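You operate a simulated robot arm through the tools that you are given. There is no shell and no other tool. Be economical: measure what you need, move in short steps, check, and stop when the job is done.

You are at the controls of a simulated robot arm. One attempt, no reset.

TASK
Pump the red-hub wheel up to the pressure printed on its hub.
Fine: cap into the dish first; coupling back on its post and cap back on the valve after.

It is judged by the outcome, as a careful person would: the job done as asked, and still so three seconds after it is handed in. It fails if anything else is knocked over, pushed out of place, dropped, spilled or broken. Lids that push on must go on centred and level and be pressed home; caps that screw on are set level and turned clockwise until they are tight.

THE ROBOT
A 7-joint arm with a two-finger parallel gripper, fixed in place. Base frame: the origin is at the foot of the arm, x ahead of it, y to its left, z up; the work surface is at about z = 0.9. Readings come in m, rad, newtons and seconds.
With the tool pointing down near the work surface it reaches from about 0.24 to 0.68 m from the base axis. Its first joint turns from -1.152 to 1.152 rad. Payload 2.4 kg.
The TCP is the grasp point between the finger pads, 0.03 m short of the fingertips. In the tool frame z runs along the fingers and y along their closing line. Largest opening 0.094 m; finger width 0.028, thickness 0.01; the body of the gripper, 0.05 by 0.096 m, starts 0.055 m behind the TCP.
Orientation is told as [roll, pitch, yaw] about the base's x, y, z axes, in that order, counted from this pose: with the fingers straight down and closing along the base's y, the tool's x points along the base's -x, its y along +y and its z along -z.

THE INTERFACE
- The arm moves only by the tool apply_moves. Its argument "rows" is a list that holds one entry, the list of rows, each a list of 7 numbers: the shift along the tool's x, y, z in m, then the turn, a rotation vector about the tool's x, y, z in rad, then the gripper command, from -1 (shut) to 1 (fully open), values between in proportion. In form: [[[tx, ty, tz, wx, wy, wz, claw], ...]]. A call has 1 to 10 rows; each row is the pose to reach, as a shift and turn from the pose commanded when the call began, along the tool's axes at that moment. Rows are played at 5 a second. More than 0.05 m and 0.15 rad between two rows, or a gripper value outside its range, and nothing of the call is played. Where a pose cannot be reached the arm comes as near as it can. A force on the tool above 40 N (or 10 N above the force at the start of the call, whichever is more), or a blocked arm, ends the call early, and 0.2 s more pass. Each finger travels about 0.153 m/s and halts on what it meets, pressing with about 27 N; the grip force reading is that of the motor and also rises with nothing between the fingers. The clock runs only during rows and for 0.2 s after the last one: add rows that repeat a pose to give the fingers time. It gives the time, the measured TCP pose, the force on the tool (base axes), the opening and the grip force at its end, in the units of the frame above (readings bear some noise), and new pictures: "show" is both (left out), scene, wrist or none.
- Cameras (640 x 400 px; columns grow to the right, rows downward): "scene" is fixed at [0.0468, 0.4828, 1.4654]; the picture's right is [-0.73, -0.68, 0.00], its down [-0.33, 0.35, -0.87] and it looks along [0.60, -0.64, -0.49] (base axes); focal length 309 px, centre (320, 200). "wrist" rides on the gripper at [-0.037, 0, -0.058] in the tool frame; the picture's right is [0.00, -1.00, 0.00], its down [0.97, 0.00, -0.24] and it looks along [0.24, 0.00, 0.97] (tool axes); focal length 218 px, centre (320, 200). There is no depth. A picture from a camera that has moved, and an enlarged one, comes with that camera's place and axes in the base frame and with its lens. The place of the scene camera against the robot may be out by one fixed shift of up to 0.018 m in any direction.
- enlarge(camera, box): a new picture of the part [left, top, right, bottom] of that camera's present view, enlarged. It takes no simulated time.
- sign_off(): hands the job in; it is judged then, once.

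Go step by step. Nothing tells you positions but the pictures and the camera data: compare them with the known pose of the tool, close in by small moves and look again before you grip or let go. The budget is 120 turns and 150 pictures, counting those below and the enlarged ones. Unless the task says otherwise, let go and move clear before handing in, and close with one line.

The tools are called after "Emit:" as name(argument=value, ...) on one line, values as JSON. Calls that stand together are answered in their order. apply_moves: Moves the arm, as the interface text tells. Its arguments: {"type":"object","properties":{"rows":{"type":"array"},"show":{"type":"string","enum":["both","scene","wrist","none"]}},"required":["rows"]} The other tools are called the same way: enlarge (camera, box) takes an enlarged picture of a part of a camera's view; sign_off () hands the job in.

At the start:

```text
clock: 0.0
position: [0.4225, 0.1608, 1.2466]
tool_rot: [0.0, 0.0, 0.0]
contact_force: [0.3, 0.1, 0.1]
finger_gap: 0.0939
finger_force: 0.1
```

scene: 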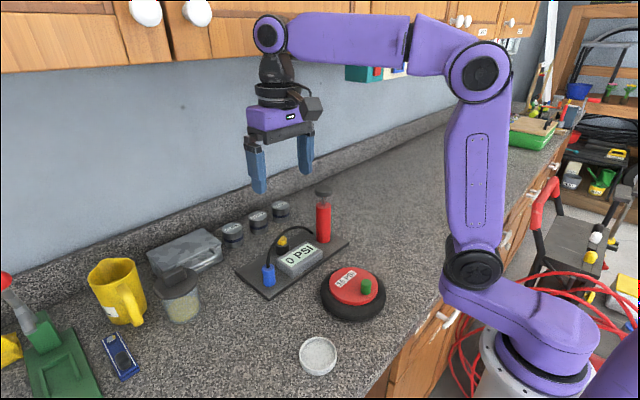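
wrist: 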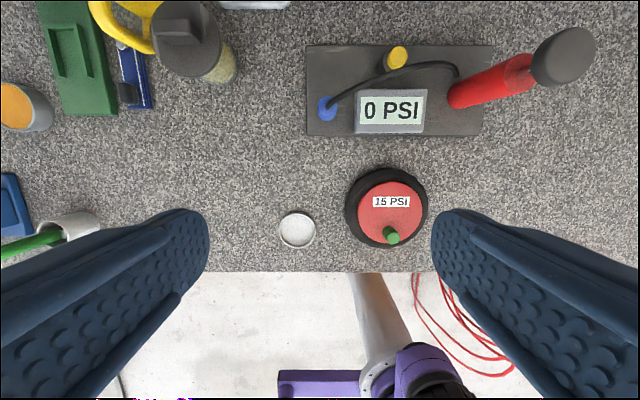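

I see a red-hub wheel reading "15 PSI", a green valve cap, a white dish, and a pump board with gauge, blue coupling, yellow item and red pump. I look closer first.

Emit:
enlarge(camera="scene", box=[220, 180, 400, 380])

Emit:
enlarge(camera="wrist", box=[260, 10, 610, 270])

```text
2.00 times, centred on (310, 280) of scene
camera zoom: at [0.0468, 0.4828, 1.4654], right [-0.73, -0.68, 0.0], down [-0.33, 0.35, -0.87], along [0.6, -0.64, -0.49], focal length 618 px, centre (340, 40)
```

zoom: 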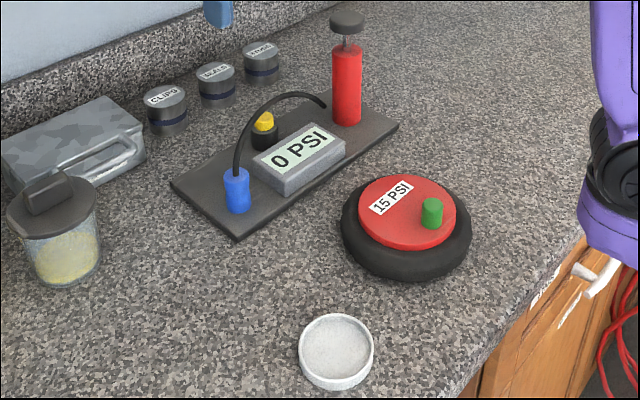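

```text
1.54 times, centred on (435, 140) of wrist
camera zoom: at [0.4585, 0.162, 1.3035], right [0.0, -1.0, 0.0], down [-0.97, 0.0, 0.24], along [-0.24, 0.0, -0.97], focal length 336 px, centre (143, 292)
```

zoom: 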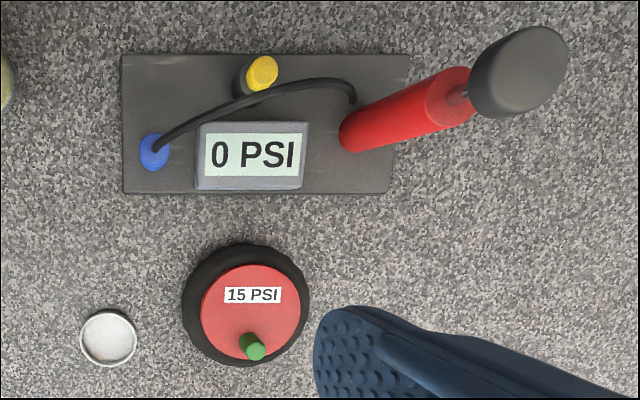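

The cap is about (0.318, 0.038), the dish (0.30, 0.207), the coupling (0.515, 0.15) and the pump handle (0.54, -0.065, 1.08). I'll move above the cap for a closer look.

Emit:
apply_moves(rows=[[[0.02, -0.025, 0.03, 0, 0, 0, 1], [0.04, -0.05, 0.06, 0, 0, 0, 1], [0.06, -0.075, 0.09, 0, 0, 0, 1], [0.08, -0.1, 0.12, 0, 0, 0, 1], [0.1045, -0.123, 0.146, 0, 0, 0, 1], [0.1045, -0.123, 0.146, 0, 0, 0, 1]]])

```text
clock: 1.4
position: [0.319, 0.038, 1.1017]
tool_rot: [-0.001, -0.001, -0.001]
contact_force: [-0.4, 0.3, -0.2]
finger_gap: 0.0939
finger_force: 0.2
camera wrist: at [0.3552, 0.0374, 1.1588], right [0.0, -1.0, 0.0], down [-0.97, 0.0, 0.24], along [-0.24, 0.0, -0.97], focal length 218 px, centre (320, 200)
```

scene: 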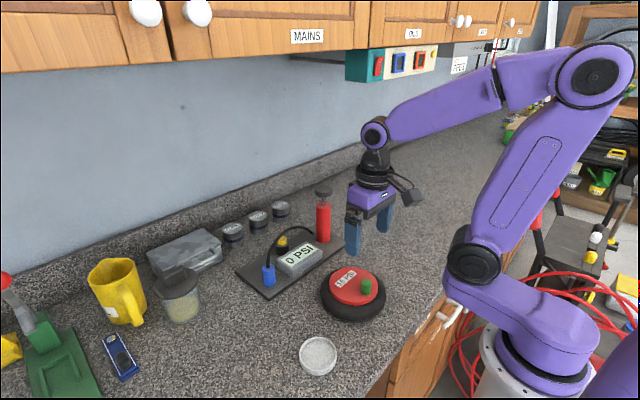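
wrist: 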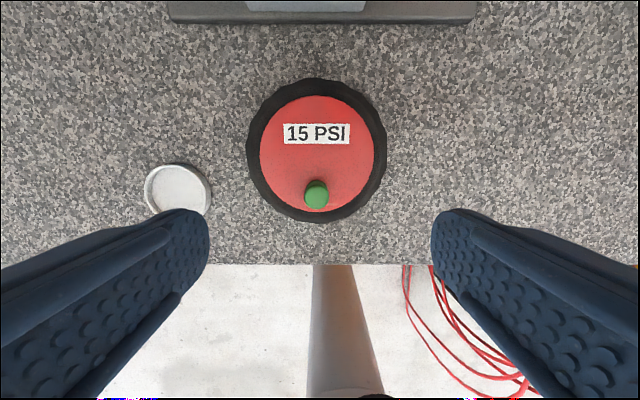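

Cap top is roughly (0.315, 0.040, 0.964). I lower with narrower fingers and look again.

Emit:
apply_moves(rows=[[[0.002, 0.002, 0.04, 0, 0, 0, 0.5], [0.004, 0.002, 0.08, 0, 0, 0, 0.2], [0.004, 0.002, 0.1, 0, 0, 0, 0.1], [0.004, 0.002, 0.1, 0, 0, 0, 0.1]]])

Emit:
enlarge(camera="scene", box=[310, 220, 410, 330])

```text
clock: 2.4
position: [0.3152, 0.0383, 1.0021]
tool_rot: [0.0, -0.001, 0.001]
contact_force: [0.4, -0.6, 0.5]
finger_gap: 0.0517
finger_force: 0.0
camera wrist: at [0.3511, 0.0391, 1.0586], right [0.0, -1.0, 0.0], down [-0.97, 0.0, 0.24], along [-0.24, 0.0, -0.97], focal length 218 px, centre (320, 200)
```

scene: 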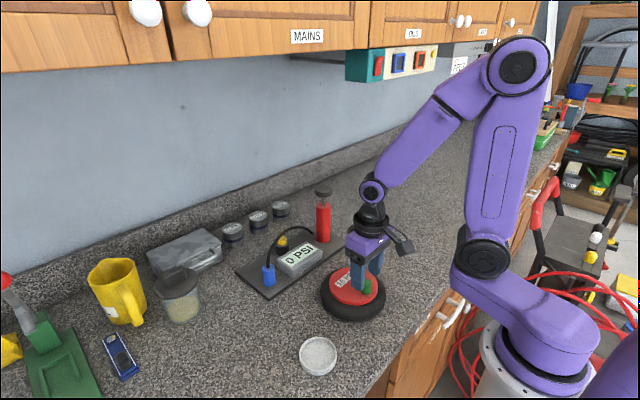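
wrist: 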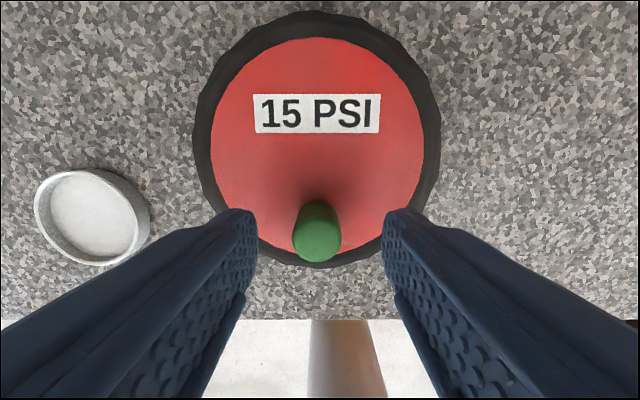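

```text
3.64 times, centred on (360, 275) of scene
camera zoom: at [0.0468, 0.4828, 1.4654], right [-0.73, -0.68, 0.0], down [-0.33, 0.35, -0.87], along [0.6, -0.64, -0.49], focal length 1123 px, centre (174, -73)
```

zoom: 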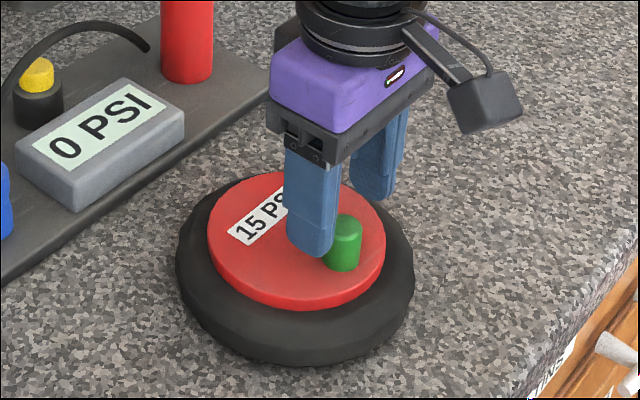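

The cap centre is about (0.310, 0.040). I shift slightly and lower towards the hub.

Emit:
apply_moves(rows=[[[0.005, 0.001, 0.0, 0, 0, 0, 0.1], [0.005, 0.001, 0.018, 0, 0, 0, 0.0], [0.005, 0.001, 0.022, 0, 0, 0, -0.1]]])

Emit:
enlarge(camera="scene", box=[310, 220, 410, 330])

```text
clock: 3.2
position: [0.3099, 0.0411, 0.9791]
tool_rot: [0.0, 0.001, 0.0]
contact_force: [-0.1, -0.1, 0.1]
finger_gap: 0.0423
finger_force: 0.0
camera wrist: at [0.3453, 0.0412, 1.0356], right [0.0, -1.0, 0.0], down [-0.97, 0.0, 0.24], along [-0.24, 0.0, -0.97], focal length 218 px, centre (320, 200)
```

scene: 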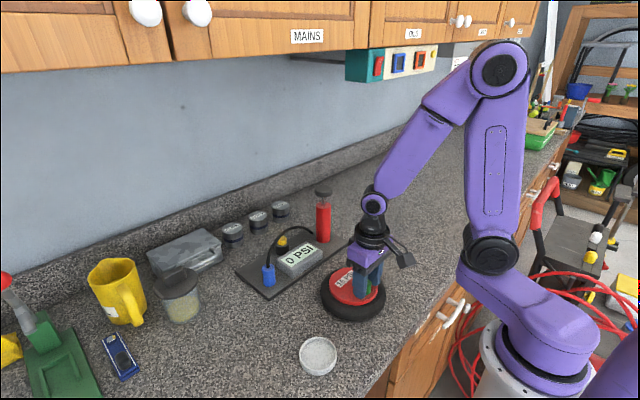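
wrist: 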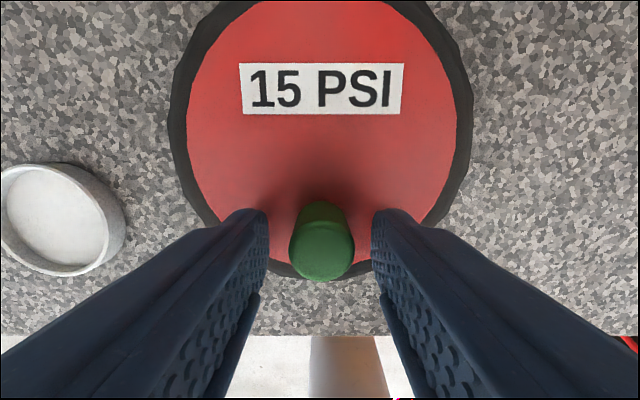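

```text
3.64 times, centred on (360, 275) of scene
camera zoom: at [0.0468, 0.4828, 1.4654], right [-0.73, -0.68, 0.0], down [-0.33, 0.35, -0.87], along [0.6, -0.64, -0.49], focal length 1123 px, centre (174, -73)
```

zoom: 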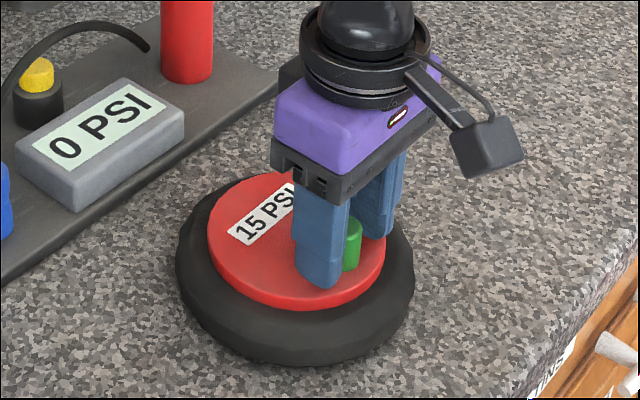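

The cap is between the fingers. I lower a few mm more, then close.

Emit:
apply_moves(rows=[[[0.003, 0, 0.002, 0, 0, 0, -0.1], [0.003, 0, 0.005, 0, 0, 0, -0.2], [0.003, 0, 0.005, 0, 0, 0, -1], [0.003, 0, 0.005, 0, 0, 0, -1], [0.003, 0, 0.005, 0, 0, 0, -1]]])

Emit:
enlarge(camera="scene", box=[310, 220, 410, 330])

```text
clock: 4.4
position: [0.3069, 0.0404, 0.9739]
tool_rot: [0.001, 0.0, 0.0]
contact_force: [2.0, -6.5, 11.7]
finger_gap: 0.0217
finger_force: 26.2
camera wrist: at [0.3425, 0.0418, 1.0311], right [0.0, -1.0, 0.0], down [-0.97, 0.0, 0.24], along [-0.24, 0.0, -0.97], focal length 218 px, centre (320, 200)
```

scene: 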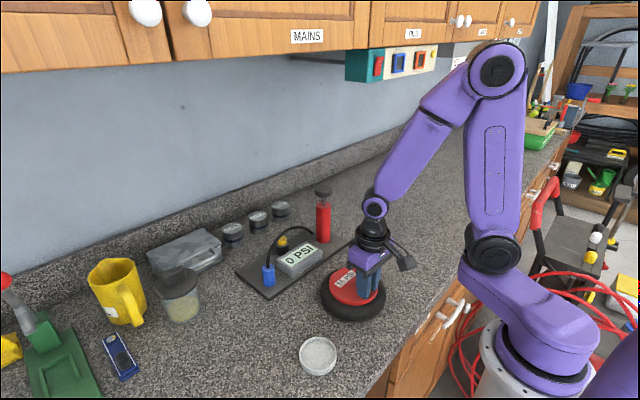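
wrist: 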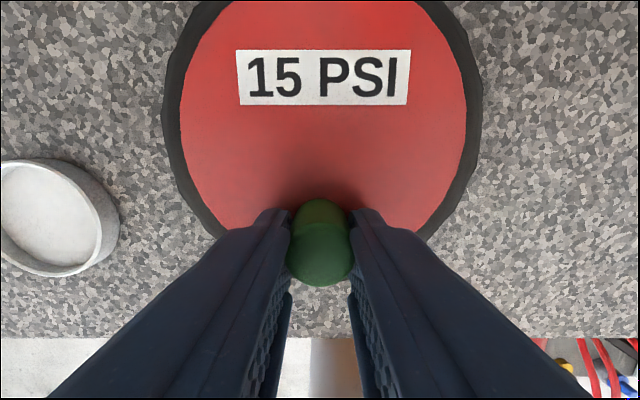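

```text
3.64 times, centred on (360, 275) of scene
camera zoom: at [0.0467, 0.4826, 1.4655], right [-0.73, -0.68, 0.0], down [-0.33, 0.35, -0.87], along [0.6, -0.64, -0.49], focal length 1123 px, centre (174, -73)
```

zoom: 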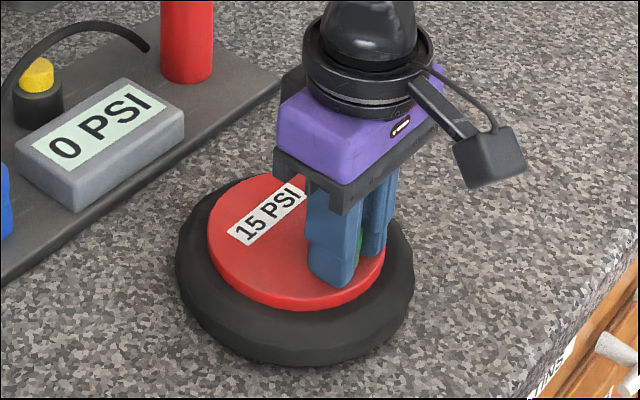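

The cap is gripped with a gap of 0.0217. I unload the fingertips slightly and turn it anticlockwise, as though it screws.

Emit:
apply_moves(rows=[[[0, 0, -0.001, 0, 0, -0.14, -1], [0, 0, -0.001, 0, 0, -0.28, -1], [0, 0, -0.001, 0, 0, -0.42, -1], [0, 0, -0.0015, 0, 0, -0.56, -1], [0, 0, -0.0015, 0, 0, -0.7, -1], [0, 0, -0.002, 0, 0, -0.84, -1], [0, 0, -0.002, 0, 0, -0.98, -1], [0, 0, -0.002, 0, 0, -1.12, -1], [0, 0, -0.002, 0, 0, -1.26, -1]]])

Emit:
enlarge(camera="scene", box=[310, 220, 410, 330])

```text
clock: 6.4
position: [0.3056, 0.0428, 0.9762]
tool_rot: [-0.001, 0.0, 1.262]
contact_force: [2.0, -2.1, -0.5]
finger_gap: 0.0219
finger_force: 27.2
camera wrist: at [0.3164, 0.0775, 1.0324], right [0.95, -0.3, 0.0], down [-0.29, -0.93, 0.24], along [-0.07, -0.23, -0.97], focal length 218 px, centre (320, 200)
```

scene: 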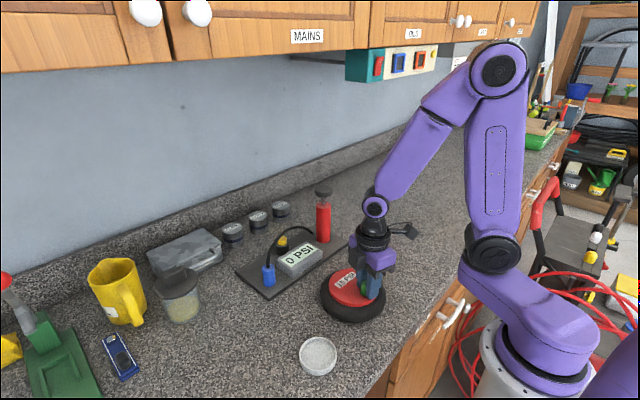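
wrist: 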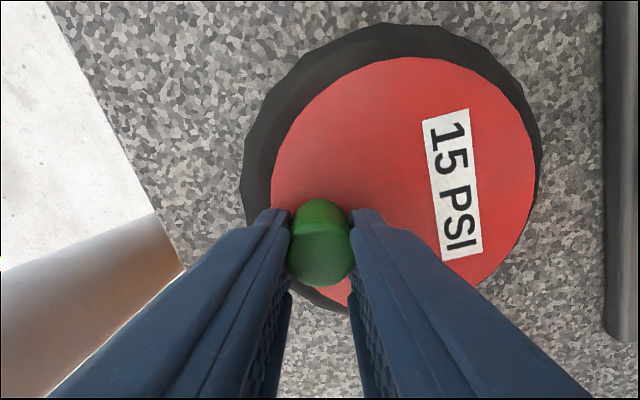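

```text
3.64 times, centred on (360, 275) of scene
camera zoom: at [0.0468, 0.4828, 1.4654], right [-0.73, -0.68, 0.0], down [-0.33, 0.35, -0.87], along [0.6, -0.64, -0.49], focal length 1123 px, centre (174, -73)
```

zoom: 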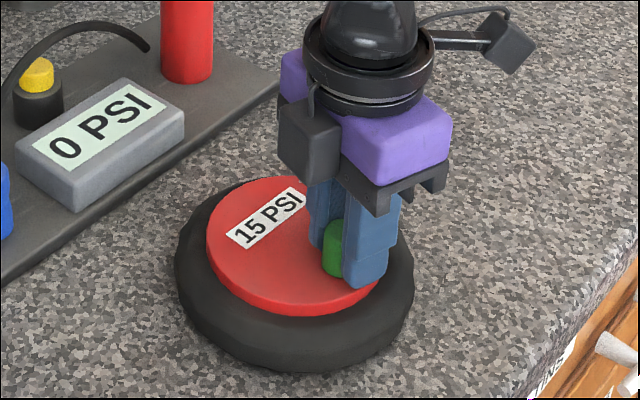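

The wheel did not turn with the cap. I try a gentle lift to see whether the cap is free.

Emit:
apply_moves(rows=[[[0, 0, -0.002, 0, 0, 0, -1], [0, 0, -0.004, 0, 0, 0, -1], [0, 0, -0.006, 0, 0, 0, -1]]])

Emit:
enlarge(camera="scene", box=[310, 220, 410, 330])

```text
clock: 7.2
position: [0.3054, 0.0409, 0.9813]
tool_rot: [-0.001, -0.001, 1.263]
contact_force: [1.6, -0.6, -0.4]
finger_gap: 0.0216
finger_force: 26.9
camera wrist: at [0.3164, 0.0771, 1.0385], right [0.95, -0.3, 0.0], down [-0.3, -0.92, 0.24], along [-0.07, -0.23, -0.97], focal length 218 px, centre (320, 200)
```

scene: 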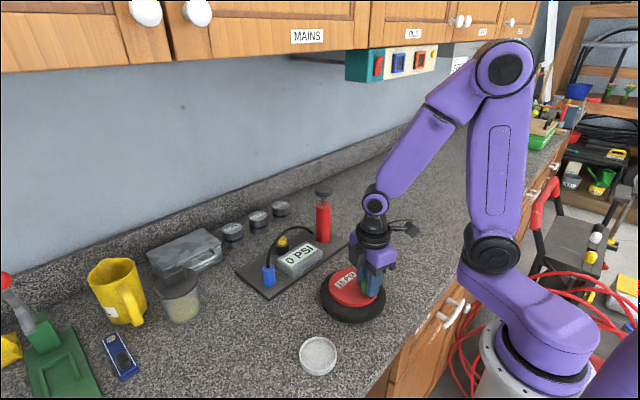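
wrist: 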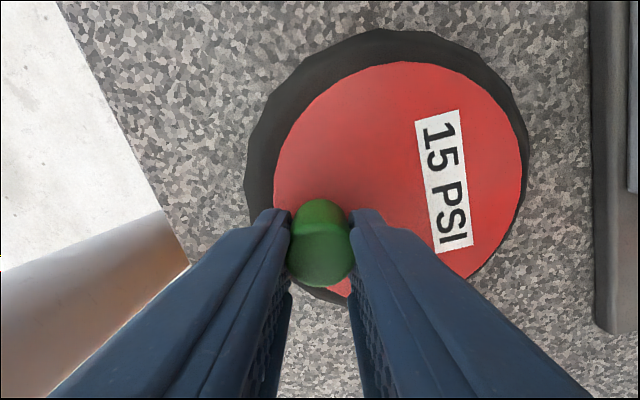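

```text
3.64 times, centred on (360, 275) of scene
camera zoom: at [0.0468, 0.4828, 1.4654], right [-0.73, -0.68, 0.0], down [-0.33, 0.35, -0.87], along [0.6, -0.64, -0.49], focal length 1123 px, centre (174, -73)
```

zoom: 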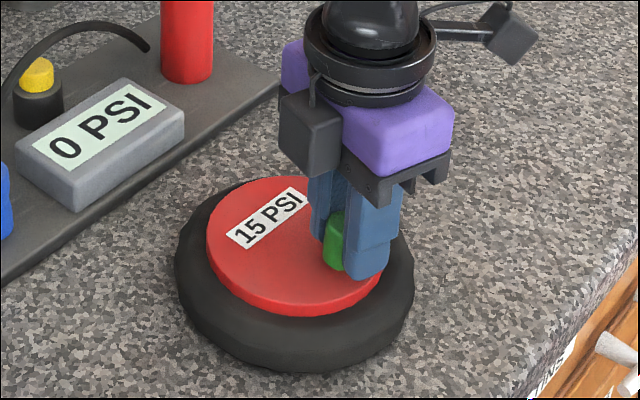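

The cap follows the fingers freely, so it is coming off. I lift it clear and turn the wrist back.

Emit:
apply_moves(rows=[[[0, 0, -0.015, 0, 0, 0, -1], [0, 0, -0.05, 0, 0, 0, -1], [0, 0, -0.07, 0, 0, 0.14, -1], [0, 0, -0.07, 0, 0, 0.28, -1], [0, 0, -0.07, 0, 0, 0.42, -1], [0, 0, -0.07, 0, 0, 0.56, -1], [0, 0, -0.07, 0, 0, 0.7, -1], [0, 0, -0.07, 0, 0, 0.84, -1], [0, 0, -0.07, 0, 0, 0.98, -1], [0, 0, -0.07, 0, 0, 1.12, -1]]])

Emit:
enlarge(camera="scene", box=[310, 220, 410, 330])

```text
clock: 9.4
position: [0.305, 0.0413, 1.0522]
tool_rot: [0.001, 0.001, 0.136]
contact_force: [-0.3, 0.1, 0.0]
finger_gap: 0.0217
finger_force: 26.8
camera wrist: at [0.3412, 0.047, 1.1085], right [0.14, -0.99, 0.0], down [-0.96, -0.13, 0.24], along [-0.24, -0.03, -0.97], focal length 218 px, centre (320, 200)
```

scene: 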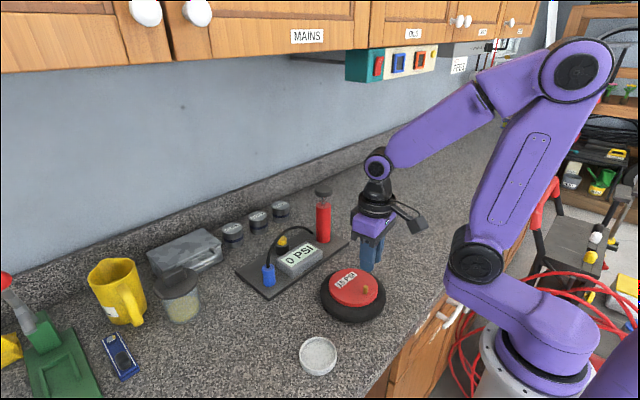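
wrist: 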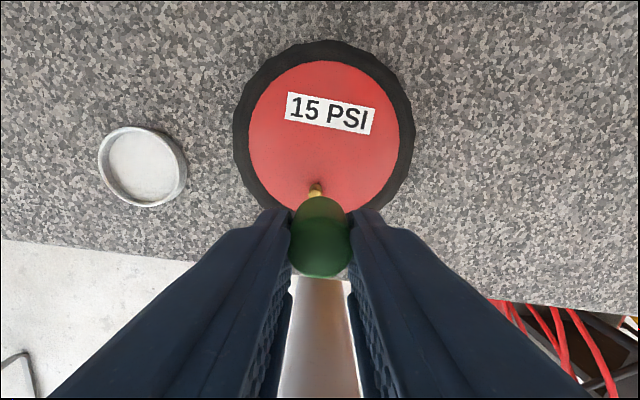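

```text
3.64 times, centred on (360, 275) of scene
camera zoom: at [0.0468, 0.4828, 1.4654], right [-0.73, -0.68, 0.0], down [-0.33, 0.35, -0.87], along [0.6, -0.64, -0.49], focal length 1123 px, centre (174, -73)
```

zoom: 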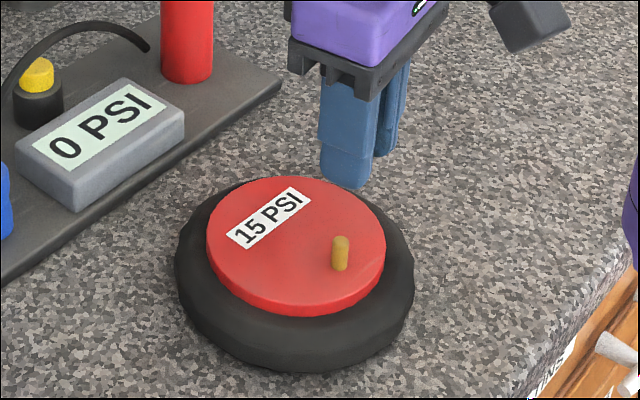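

The brass stem is exposed. Now I carry the cap to the dish at (0.300, 0.209).

Emit:
apply_moves(rows=[[[-0.0045, 0.042, 0, 0, 0, 0.07, -1], [-0.009, 0.084, 0, 0, 0, 0.136, -1], [-0.0135, 0.126, 0, 0, 0, 0.136, -1], [-0.018, 0.167, 0.0, 0, 0, 0.136, -1], [-0.018, 0.167, 0.03, 0, 0, 0.136, -1], [-0.018, 0.167, 0.05, 0, 0, 0.136, -1]]])

Emit:
enlarge(camera="scene", box=[260, 280, 380, 400])

```text
clock: 10.8
position: [0.3016, 0.2091, 1.0021]
tool_rot: [-0.001, 0.001, 0.003]
contact_force: [-0.6, -0.5, -0.2]
finger_gap: 0.0216
finger_force: 27.4
camera wrist: at [0.3377, 0.2091, 1.0595], right [0.0, -1.0, 0.0], down [-0.97, 0.0, 0.24], along [-0.24, 0.0, -0.97], focal length 218 px, centre (320, 200)
```

scene: 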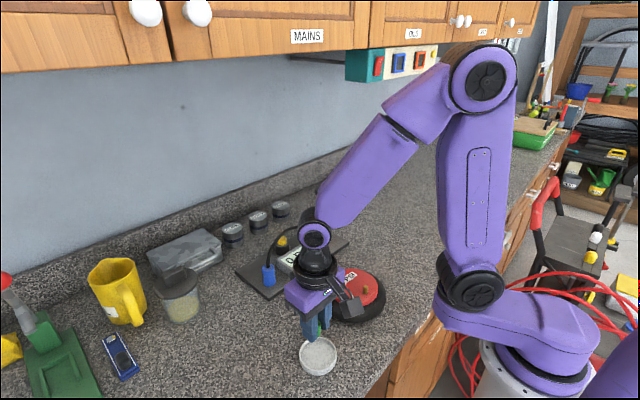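
wrist: 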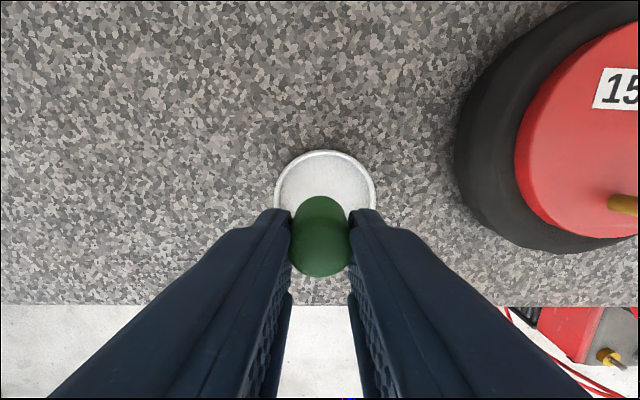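

```text
3.33 times, centred on (320, 340) of scene
camera zoom: at [0.0468, 0.4828, 1.4654], right [-0.73, -0.68, 0.0], down [-0.33, 0.35, -0.87], along [0.6, -0.64, -0.49], focal length 1029 px, centre (320, -267)
```

zoom: 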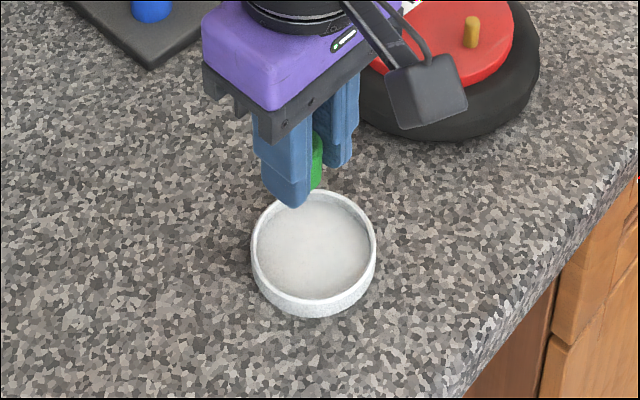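

The dish centre is about (0.302, 0.2065). I lower to just above the rim and check.

Emit:
apply_moves(rows=[[[0, -0.0025, 0.02, 0, 0, 0, -1], [0, -0.0025, 0.04, 0, 0, 0, -1], [0, -0.0025, 0.047, 0, 0, 0, -1]]])

Emit:
enlarge(camera="scene", box=[260, 280, 380, 400])

```text
clock: 11.6
position: [0.2998, 0.2065, 0.9564]
tool_rot: [0.0, 0.0, 0.003]
contact_force: [-0.2, 0.5, -0.9]
finger_gap: 0.0222
finger_force: 26.5
camera wrist: at [0.3358, 0.207, 1.0122], right [0.0, -1.0, 0.0], down [-0.97, 0.0, 0.24], along [-0.24, 0.0, -0.97], focal length 218 px, centre (320, 200)
```

scene: 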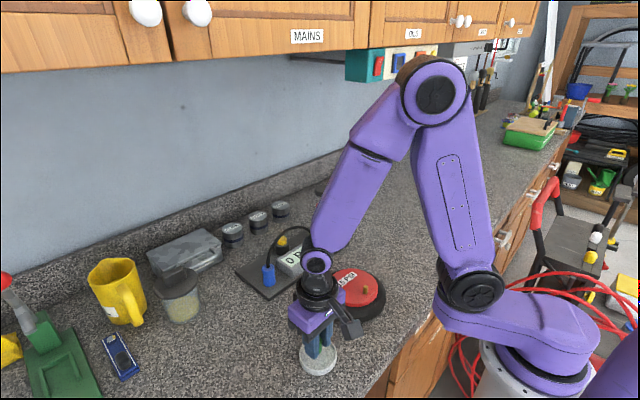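
wrist: 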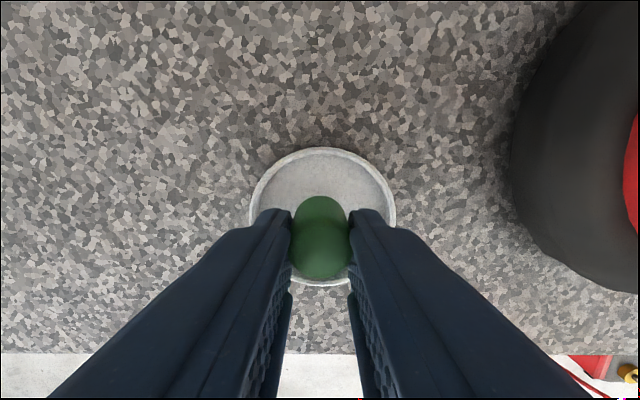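

```text
3.33 times, centred on (320, 340) of scene
camera zoom: at [0.0468, 0.4828, 1.4654], right [-0.73, -0.68, 0.0], down [-0.33, 0.35, -0.87], along [0.6, -0.64, -0.49], focal length 1029 px, centre (320, -267)
```

zoom: 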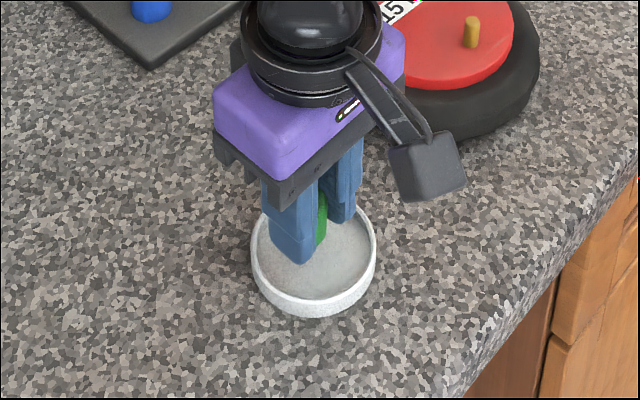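

Slight recentring, then lowering the cap to the dish floor.

Emit:
apply_moves(rows=[[[-0.0045, -0.001, 0, 0, 0, 0, -1], [-0.0045, -0.001, 0.006, 0, 0, 0, -1], [-0.0045, -0.001, 0.01, 0, 0, 0, -1], [-0.0045, -0.001, 0.013, 0, 0, 0, -1], [-0.0045, -0.001, 0.015, 0, 0, 0, -1]]])

Emit:
enlarge(camera="scene", box=[260, 280, 380, 400])

```text
clock: 12.8
position: [0.3047, 0.2064, 0.9406]
tool_rot: [0.0, 0.0, 0.002]
contact_force: [-0.9, 0.9, -0.1]
finger_gap: 0.0214
finger_force: 27.5
camera wrist: at [0.3407, 0.2067, 0.9968], right [0.0, -1.0, 0.0], down [-0.97, 0.0, 0.24], along [-0.24, 0.0, -0.97], focal length 218 px, centre (320, 200)
```

scene: 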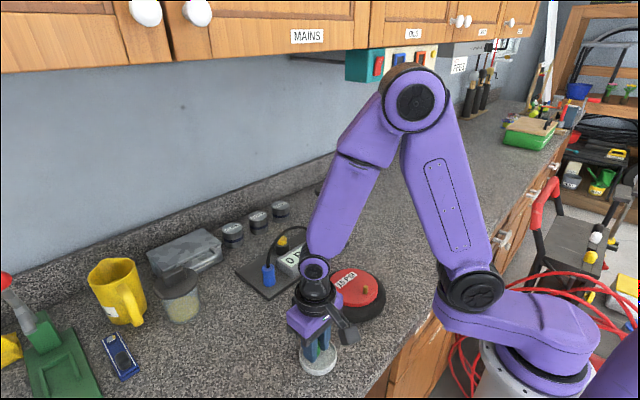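
wrist: 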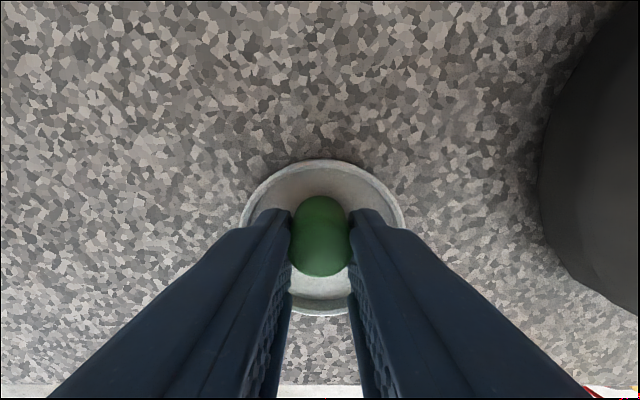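

```text
3.33 times, centred on (320, 340) of scene
camera zoom: at [0.0468, 0.4828, 1.4654], right [-0.73, -0.68, 0.0], down [-0.33, 0.35, -0.87], along [0.6, -0.64, -0.49], focal length 1029 px, centre (320, -267)
```

zoom: 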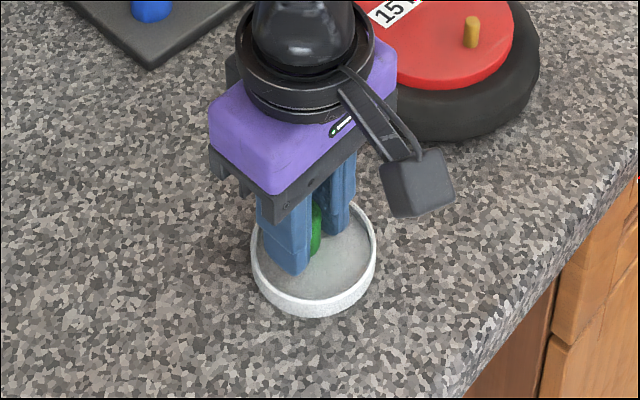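

Tips are inside the dish and centred; I keep lowering a few mm until contact.

Emit:
apply_moves(rows=[[[0, 0, 0.0015, 0, 0, 0, -1], [0, 0, 0.003, 0, 0, 0, -1], [0, 0, 0.0045, 0, 0, 0, -1]]], show="none")

```text
clock: 13.6
position: [0.3051, 0.2066, 0.9346]
tool_rot: [0.001, -0.002, 0.004]
contact_force: [0.6, -1.5, 21.5]
finger_gap: 0.0216
finger_force: 27.0
```

Contact felt. I back off 1 mm, open slightly and rise straight up.

Emit:
apply_moves(rows=[[[0, 0, 0.0033, 0, 0, 0, -1], [0, 0, 0.0033, 0, 0, 0, -0.45], [0, 0, 0.0033, 0, 0, 0, -0.42], [0, 0, 0.0033, 0, 0, 0, -0.42], [0, 0, -0.01, 0, 0, 0, -0.42], [0, 0, -0.04, 0, 0, 0, -0.42], [0, 0, -0.08, 0, 0, 0, -0.42]]])

Emit:
enlarge(camera="scene", box=[260, 280, 380, 400])

```text
clock: 13.9
position: [0.305, 0.2058, 0.9348]
tool_rot: [0.002, -0.001, 0.005]
contact_force: [-2.9, -2.1, 13.2]
finger_gap: 0.0216
finger_force: 27.4
stopped in row 1: the force on the tool passed its limit (the readings are from after the stop); the commanded pose is now the measured one
camera wrist: at [0.3414, 0.2067, 0.9922], right [0.0, -1.0, 0.0], down [-0.97, 0.0, 0.24], along [-0.24, 0.0, -0.97], focal length 218 px, centre (320, 200)
```

scene: 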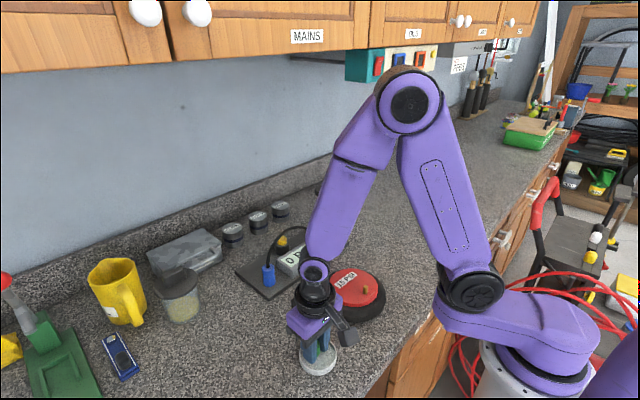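
wrist: 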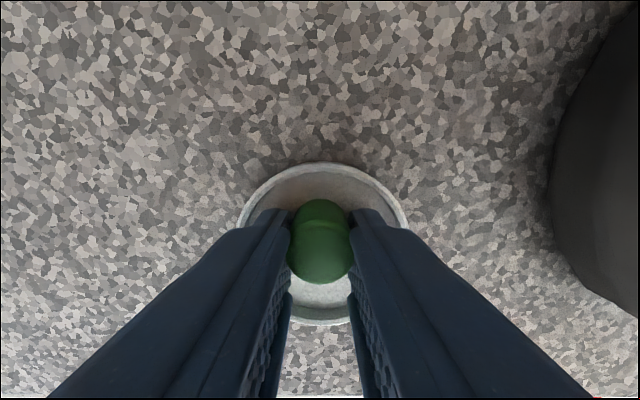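

```text
3.33 times, centred on (320, 340) of scene
camera zoom: at [0.0466, 0.4827, 1.4654], right [-0.73, -0.68, 0.0], down [-0.33, 0.35, -0.87], along [0.6, -0.64, -0.49], focal length 1029 px, centre (320, -267)
```

zoom: 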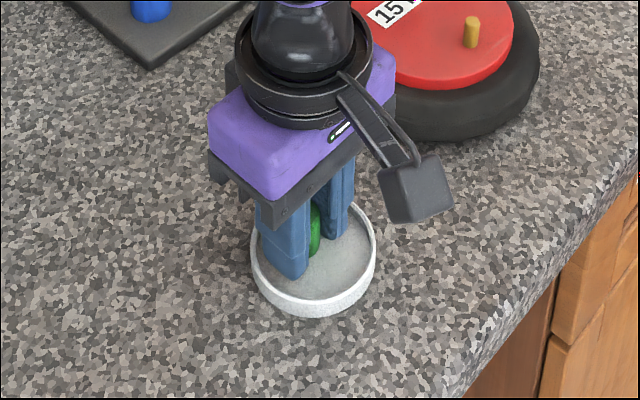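

My sign was wrong there (further down); now I back off upward by 1 mm, then open slightly and rise.

Emit:
apply_moves(rows=[[[0, 0, -0.001, 0, 0, 0, -1], [0, 0, -0.001, 0, 0, 0, -0.45], [0, 0, -0.001, 0, 0, 0, -0.42], [0, 0, -0.001, 0, 0, 0, -0.42], [0, 0, -0.015, 0, 0, 0, -0.42], [0, 0, -0.05, 0, 0, 0, -0.42], [0, 0, -0.09, 0, 0, 0, -0.42]]])

Emit:
enlarge(camera="scene", box=[260, 280, 380, 400])

```text
clock: 15.5
position: [0.3063, 0.2054, 1.0241]
tool_rot: [0.001, -0.002, 0.004]
contact_force: [0.5, -0.4, 0.5]
finger_gap: 0.0275
finger_force: 0.1
camera wrist: at [0.3438, 0.2062, 1.0821], right [0.0, -1.0, 0.0], down [-0.97, 0.0, 0.24], along [-0.24, 0.0, -0.97], focal length 218 px, centre (320, 200)
```

scene: 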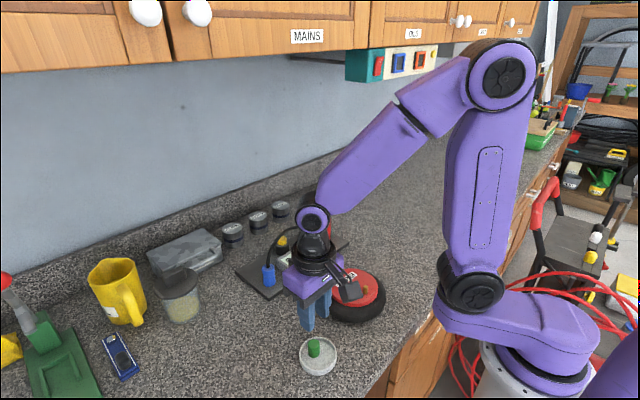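
wrist: 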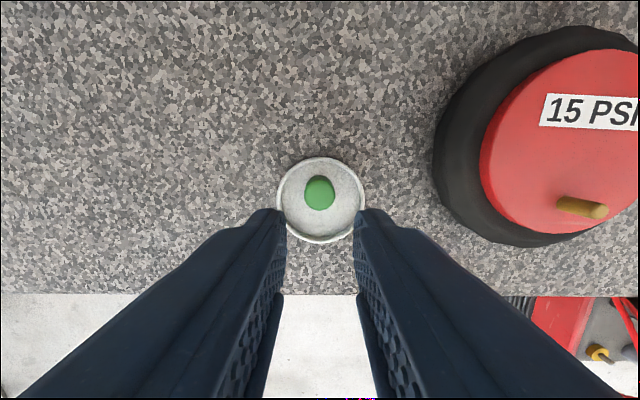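

```text
3.33 times, centred on (320, 340) of scene
camera zoom: at [0.0468, 0.4828, 1.4654], right [-0.73, -0.68, 0.0], down [-0.33, 0.35, -0.87], along [0.6, -0.64, -0.49], focal length 1029 px, centre (320, -267)
```

zoom: 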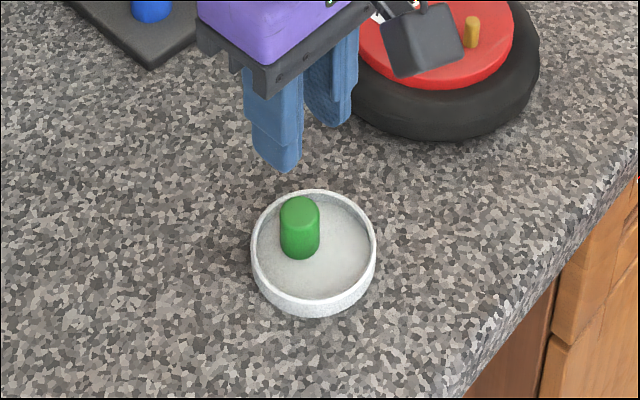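

The cap stands upright in the dish. Next, I go above the coupling to look at it.

Emit:
apply_moves(rows=[[[0, 0, -0.04, 0, 0, 0, 0.0], [-0.03, -0.008, -0.07, 0, 0, 0, 0.5], [-0.07, -0.016, -0.08, 0, 0, 0, 0.5], [-0.11, -0.03, -0.08, 0, 0, 0, 0.5], [-0.15, -0.045, -0.08, 0, 0, 0, 0.5], [-0.19, -0.055, -0.08, 0, 0, 0, 0.5], [-0.19, -0.055, -0.08, 0, 0, 0, 0.5]]])

Emit:
enlarge(camera="scene", box=[230, 180, 350, 300])

```text
clock: 17.1
position: [0.495, 0.1498, 1.1038]
tool_rot: [0.001, -0.001, 0.005]
contact_force: [0.3, 0.3, 0.8]
finger_gap: 0.0705
finger_force: 0.2
camera wrist: at [0.531, 0.1516, 1.1607], right [0.0, -1.0, 0.0], down [-0.97, 0.0, 0.24], along [-0.24, 0.0, -0.97], focal length 218 px, centre (320, 200)
```

scene: 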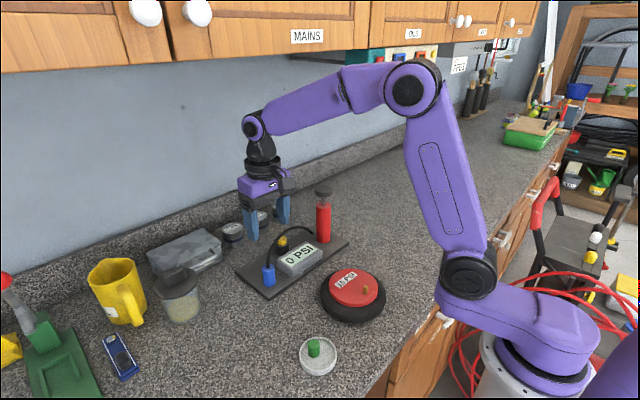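
wrist: 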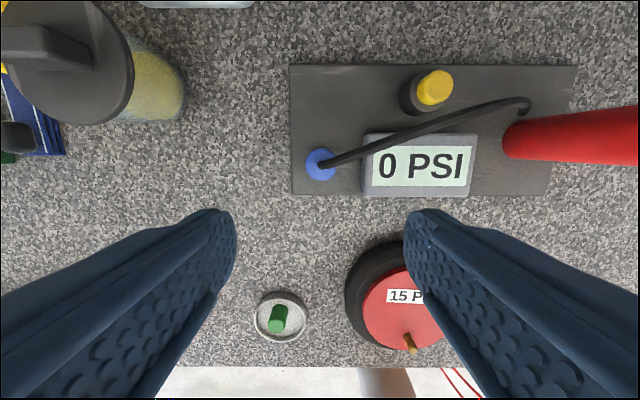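

```text
3.33 times, centred on (290, 240) of scene
camera zoom: at [0.0468, 0.4828, 1.4654], right [-0.73, -0.68, 0.0], down [-0.33, 0.35, -0.87], along [0.6, -0.64, -0.49], focal length 1029 px, centre (420, 67)
```

zoom: 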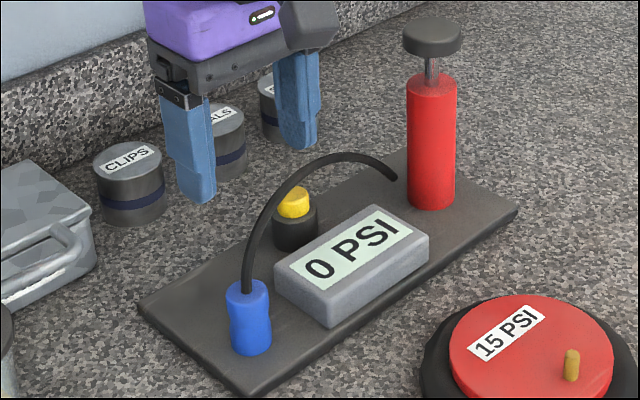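

The coupling is near (0.514, 0.152), top about 0.956, with the hose arching over it to −y. I'll turn the tool 90° so the fingers close along x, then tilt the palm to +y so it clears the hose.

Emit:
apply_moves(rows=[[[-0.002, 0, 0, 0, 0, -0.145, 0.3], [-0.004, 0, 0, 0, 0, -0.29, 0.3], [-0.006, 0, 0, 0, 0, -0.435, 0.3], [-0.008, 0, 0, 0, 0, -0.58, 0.3], [-0.01, 0, 0, 0, 0, -0.725, 0.3], [-0.012, 0, 0, 0, 0, -0.87, 0.3], [-0.014, 0, 0, 0, 0, -1.015, 0.3], [-0.016, 0, 0, 0, 0, -1.16, 0.3], [-0.018, 0, 0, 0, 0, -1.305, 0.3], [-0.019, 0, 0, 0, 0, -1.45, 0.3]]], show="none")

Emit:
apply_moves(rows=[[[0, 0, 0, 0, 0, -0.126, 0.3], [0, 0, 0, 0, 0, -0.126, 0.3]]], show="none")

Emit:
apply_moves(rows=[[[0, 0, 0, 0, 0.14, 0, 0.3], [0, 0, 0, 0, 0.28, 0, 0.3], [0, 0, 0, 0, 0.42, 0, 0.3], [0, 0, 0, 0, 0.5236, 0, 0.3], [0, 0, 0, 0, 0.5236, 0, 0.3]]])

```text
clock: 19.3
position: [0.5141, 0.1527, 1.1053]
tool_rot: [-0.001, -0.001, 1.457]
contact_force: [0.0, 0.0, 0.0]
finger_gap: 0.0608
finger_force: 0.0
```

```text
clock: 19.9
position: [0.5144, 0.153, 1.106]
tool_rot: [-0.002, -0.002, 1.581]
contact_force: [0.1, 0.1, -0.2]
finger_gap: 0.0612
finger_force: 0.1
```

```text
clock: 21.1
position: [0.5127, 0.1519, 1.1057]
tool_rot: [-0.005, 0.524, 1.578]
contact_force: [0.2, 0.6, -0.5]
finger_gap: 0.061
finger_force: 0.0
camera wrist: at [0.5129, 0.2135, 1.1368], right [1.0, 0.01, 0.0], down [0.0, -0.72, 0.69], along [0.01, -0.69, -0.72], focal length 218 px, centre (320, 200)
```

scene: 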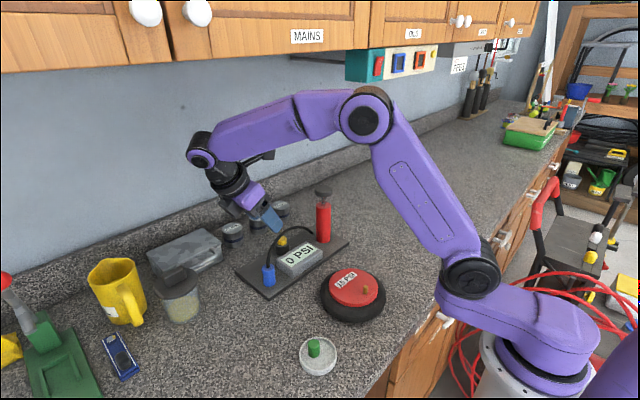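
wrist: 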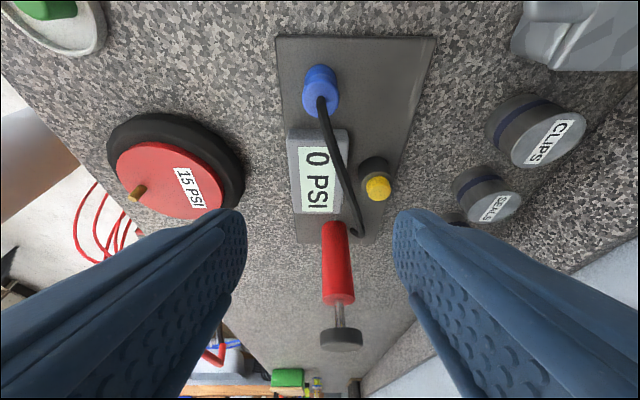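

The tilted pose clears the hose side. I lower vertically to about z = 1.03 and check alignment.

Emit:
apply_moves(rows=[[[-0.0125, 0, 0.0217, 0, 0, 0, 0.3], [-0.025, 0, 0.0433, 0, 0, 0, 0.3], [-0.0375, 0, 0.065, 0, 0, 0, 0.3], [-0.0375, 0, 0.065, 0, 0, 0, 0.3]]])

Emit:
enlarge(camera="scene", box=[200, 190, 320, 300])

```text
clock: 22.1
position: [0.5136, 0.1507, 1.0289]
tool_rot: [-0.002, 0.521, 1.58]
contact_force: [-0.8, -0.5, 0.7]
finger_gap: 0.0612
finger_force: 0.1
camera wrist: at [0.5119, 0.2126, 1.0601], right [1.0, 0.01, 0.0], down [0.01, -0.72, 0.69], along [0.01, -0.69, -0.72], focal length 218 px, centre (320, 200)
```

scene: 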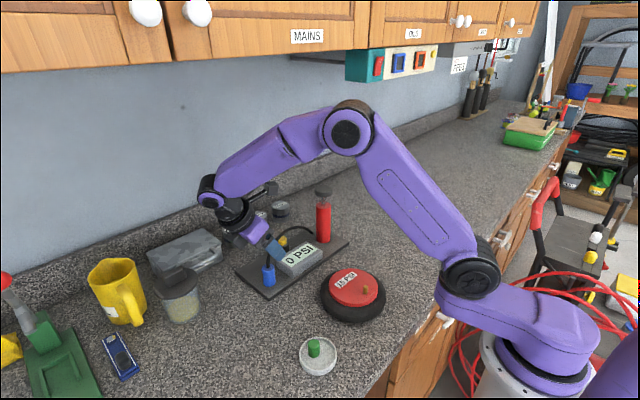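
wrist: 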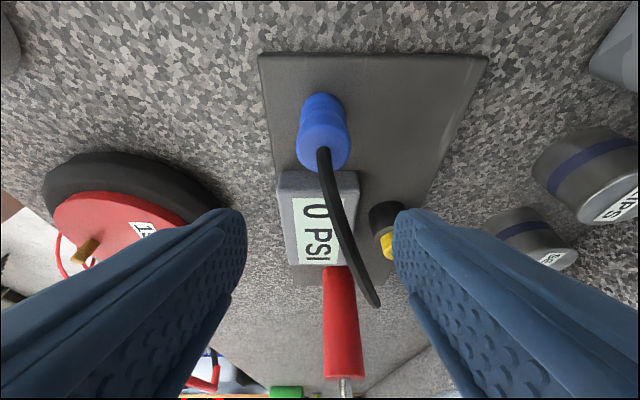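

```text
3.64 times, centred on (260, 245) of scene
camera zoom: at [0.0468, 0.4828, 1.4654], right [-0.73, -0.68, 0.0], down [-0.33, 0.35, -0.87], along [0.6, -0.64, -0.49], focal length 1123 px, centre (538, 36)
```

zoom: 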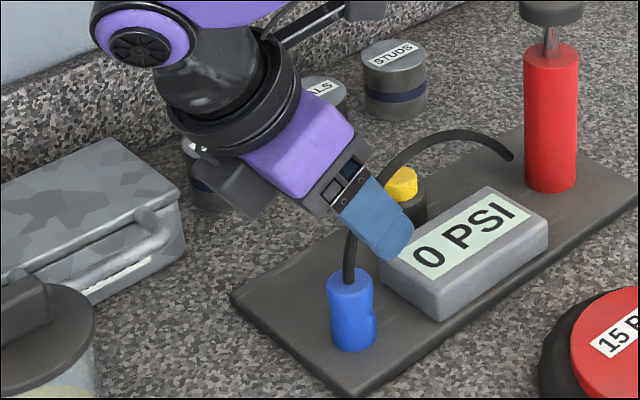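

Aligned. I continue down to around z = 0.955 with the opening slightly reduced, then look before gripping.

Emit:
apply_moves(rows=[[[-0.013, 0, 0.0211, 0, 0, 0, 0.2], [-0.025, 0, 0.0423, 0, 0, 0, 0.1], [-0.032, 0, 0.053, 0, 0, 0, 0.1], [-0.038, 0, 0.0634, 0, 0, 0, 0.1], [-0.038, 0, 0.0634, 0, 0, 0, 0.1]]])

Emit:
enlarge(camera="scene", box=[200, 190, 320, 300])

```text
clock: 23.3
position: [0.5145, 0.1529, 0.956]
tool_rot: [-0.003, 0.522, 1.58]
contact_force: [-1.0, 0.0, -0.7]
finger_gap: 0.0518
finger_force: 0.1
camera wrist: at [0.5134, 0.2147, 0.9872], right [1.0, 0.01, 0.0], down [0.01, -0.72, 0.69], along [0.01, -0.69, -0.72], focal length 218 px, centre (320, 200)
```

scene: 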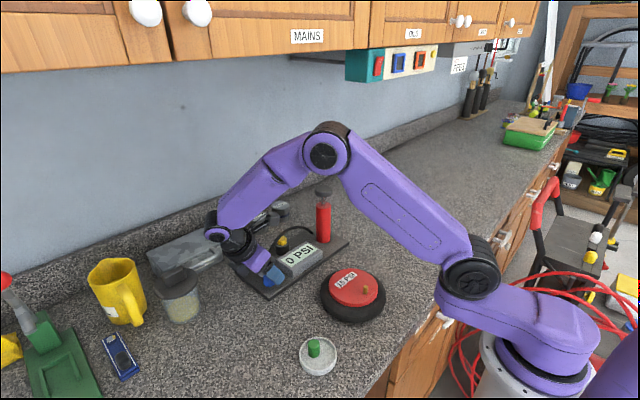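
wrist: 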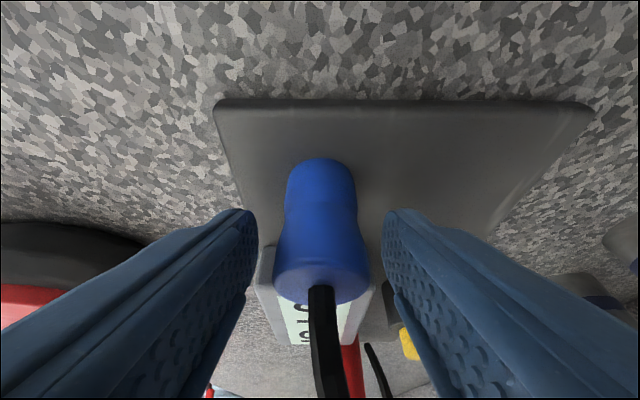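

```text
3.64 times, centred on (260, 245) of scene
camera zoom: at [0.0468, 0.4828, 1.4654], right [-0.73, -0.68, 0.0], down [-0.33, 0.35, -0.87], along [0.6, -0.64, -0.49], focal length 1123 px, centre (538, 36)
```

zoom: 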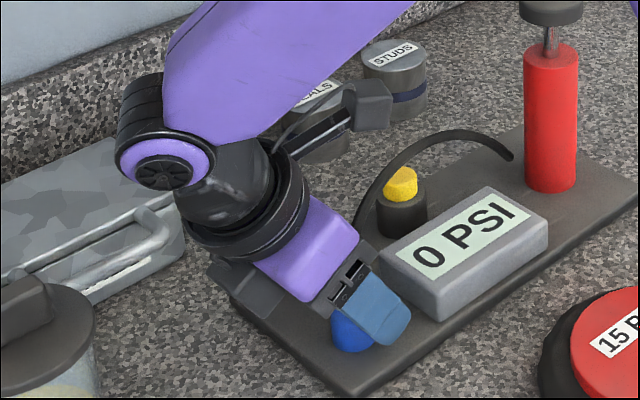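

The coupling sits centred between the fingers and clear of the gauge. I close on it.

Emit:
apply_moves(rows=[[[0, 0, 0, 0, 0, 0, -0.4], [0, 0, 0, 0, 0, 0, -1], [0, 0, 0, 0, 0, 0, -1], [0, 0, 0, 0, 0, 0, -1]]], show="wrist")

```text
clock: 24.3
position: [0.5152, 0.1526, 0.9558]
tool_rot: [0.0, 0.52, 1.581]
contact_force: [-0.3, -0.3, 1.0]
finger_gap: 0.0295
finger_force: 26.9
camera wrist: at [0.5134, 0.2147, 0.9874], right [1.0, 0.01, 0.0], down [0.01, -0.72, 0.69], along [0.01, -0.69, -0.72], focal length 218 px, centre (320, 200)
```

wrist: 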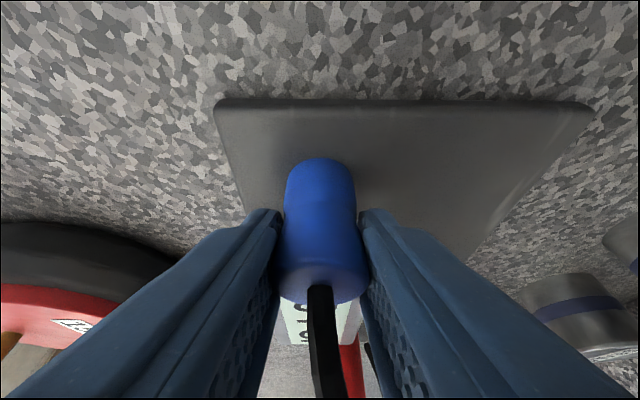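

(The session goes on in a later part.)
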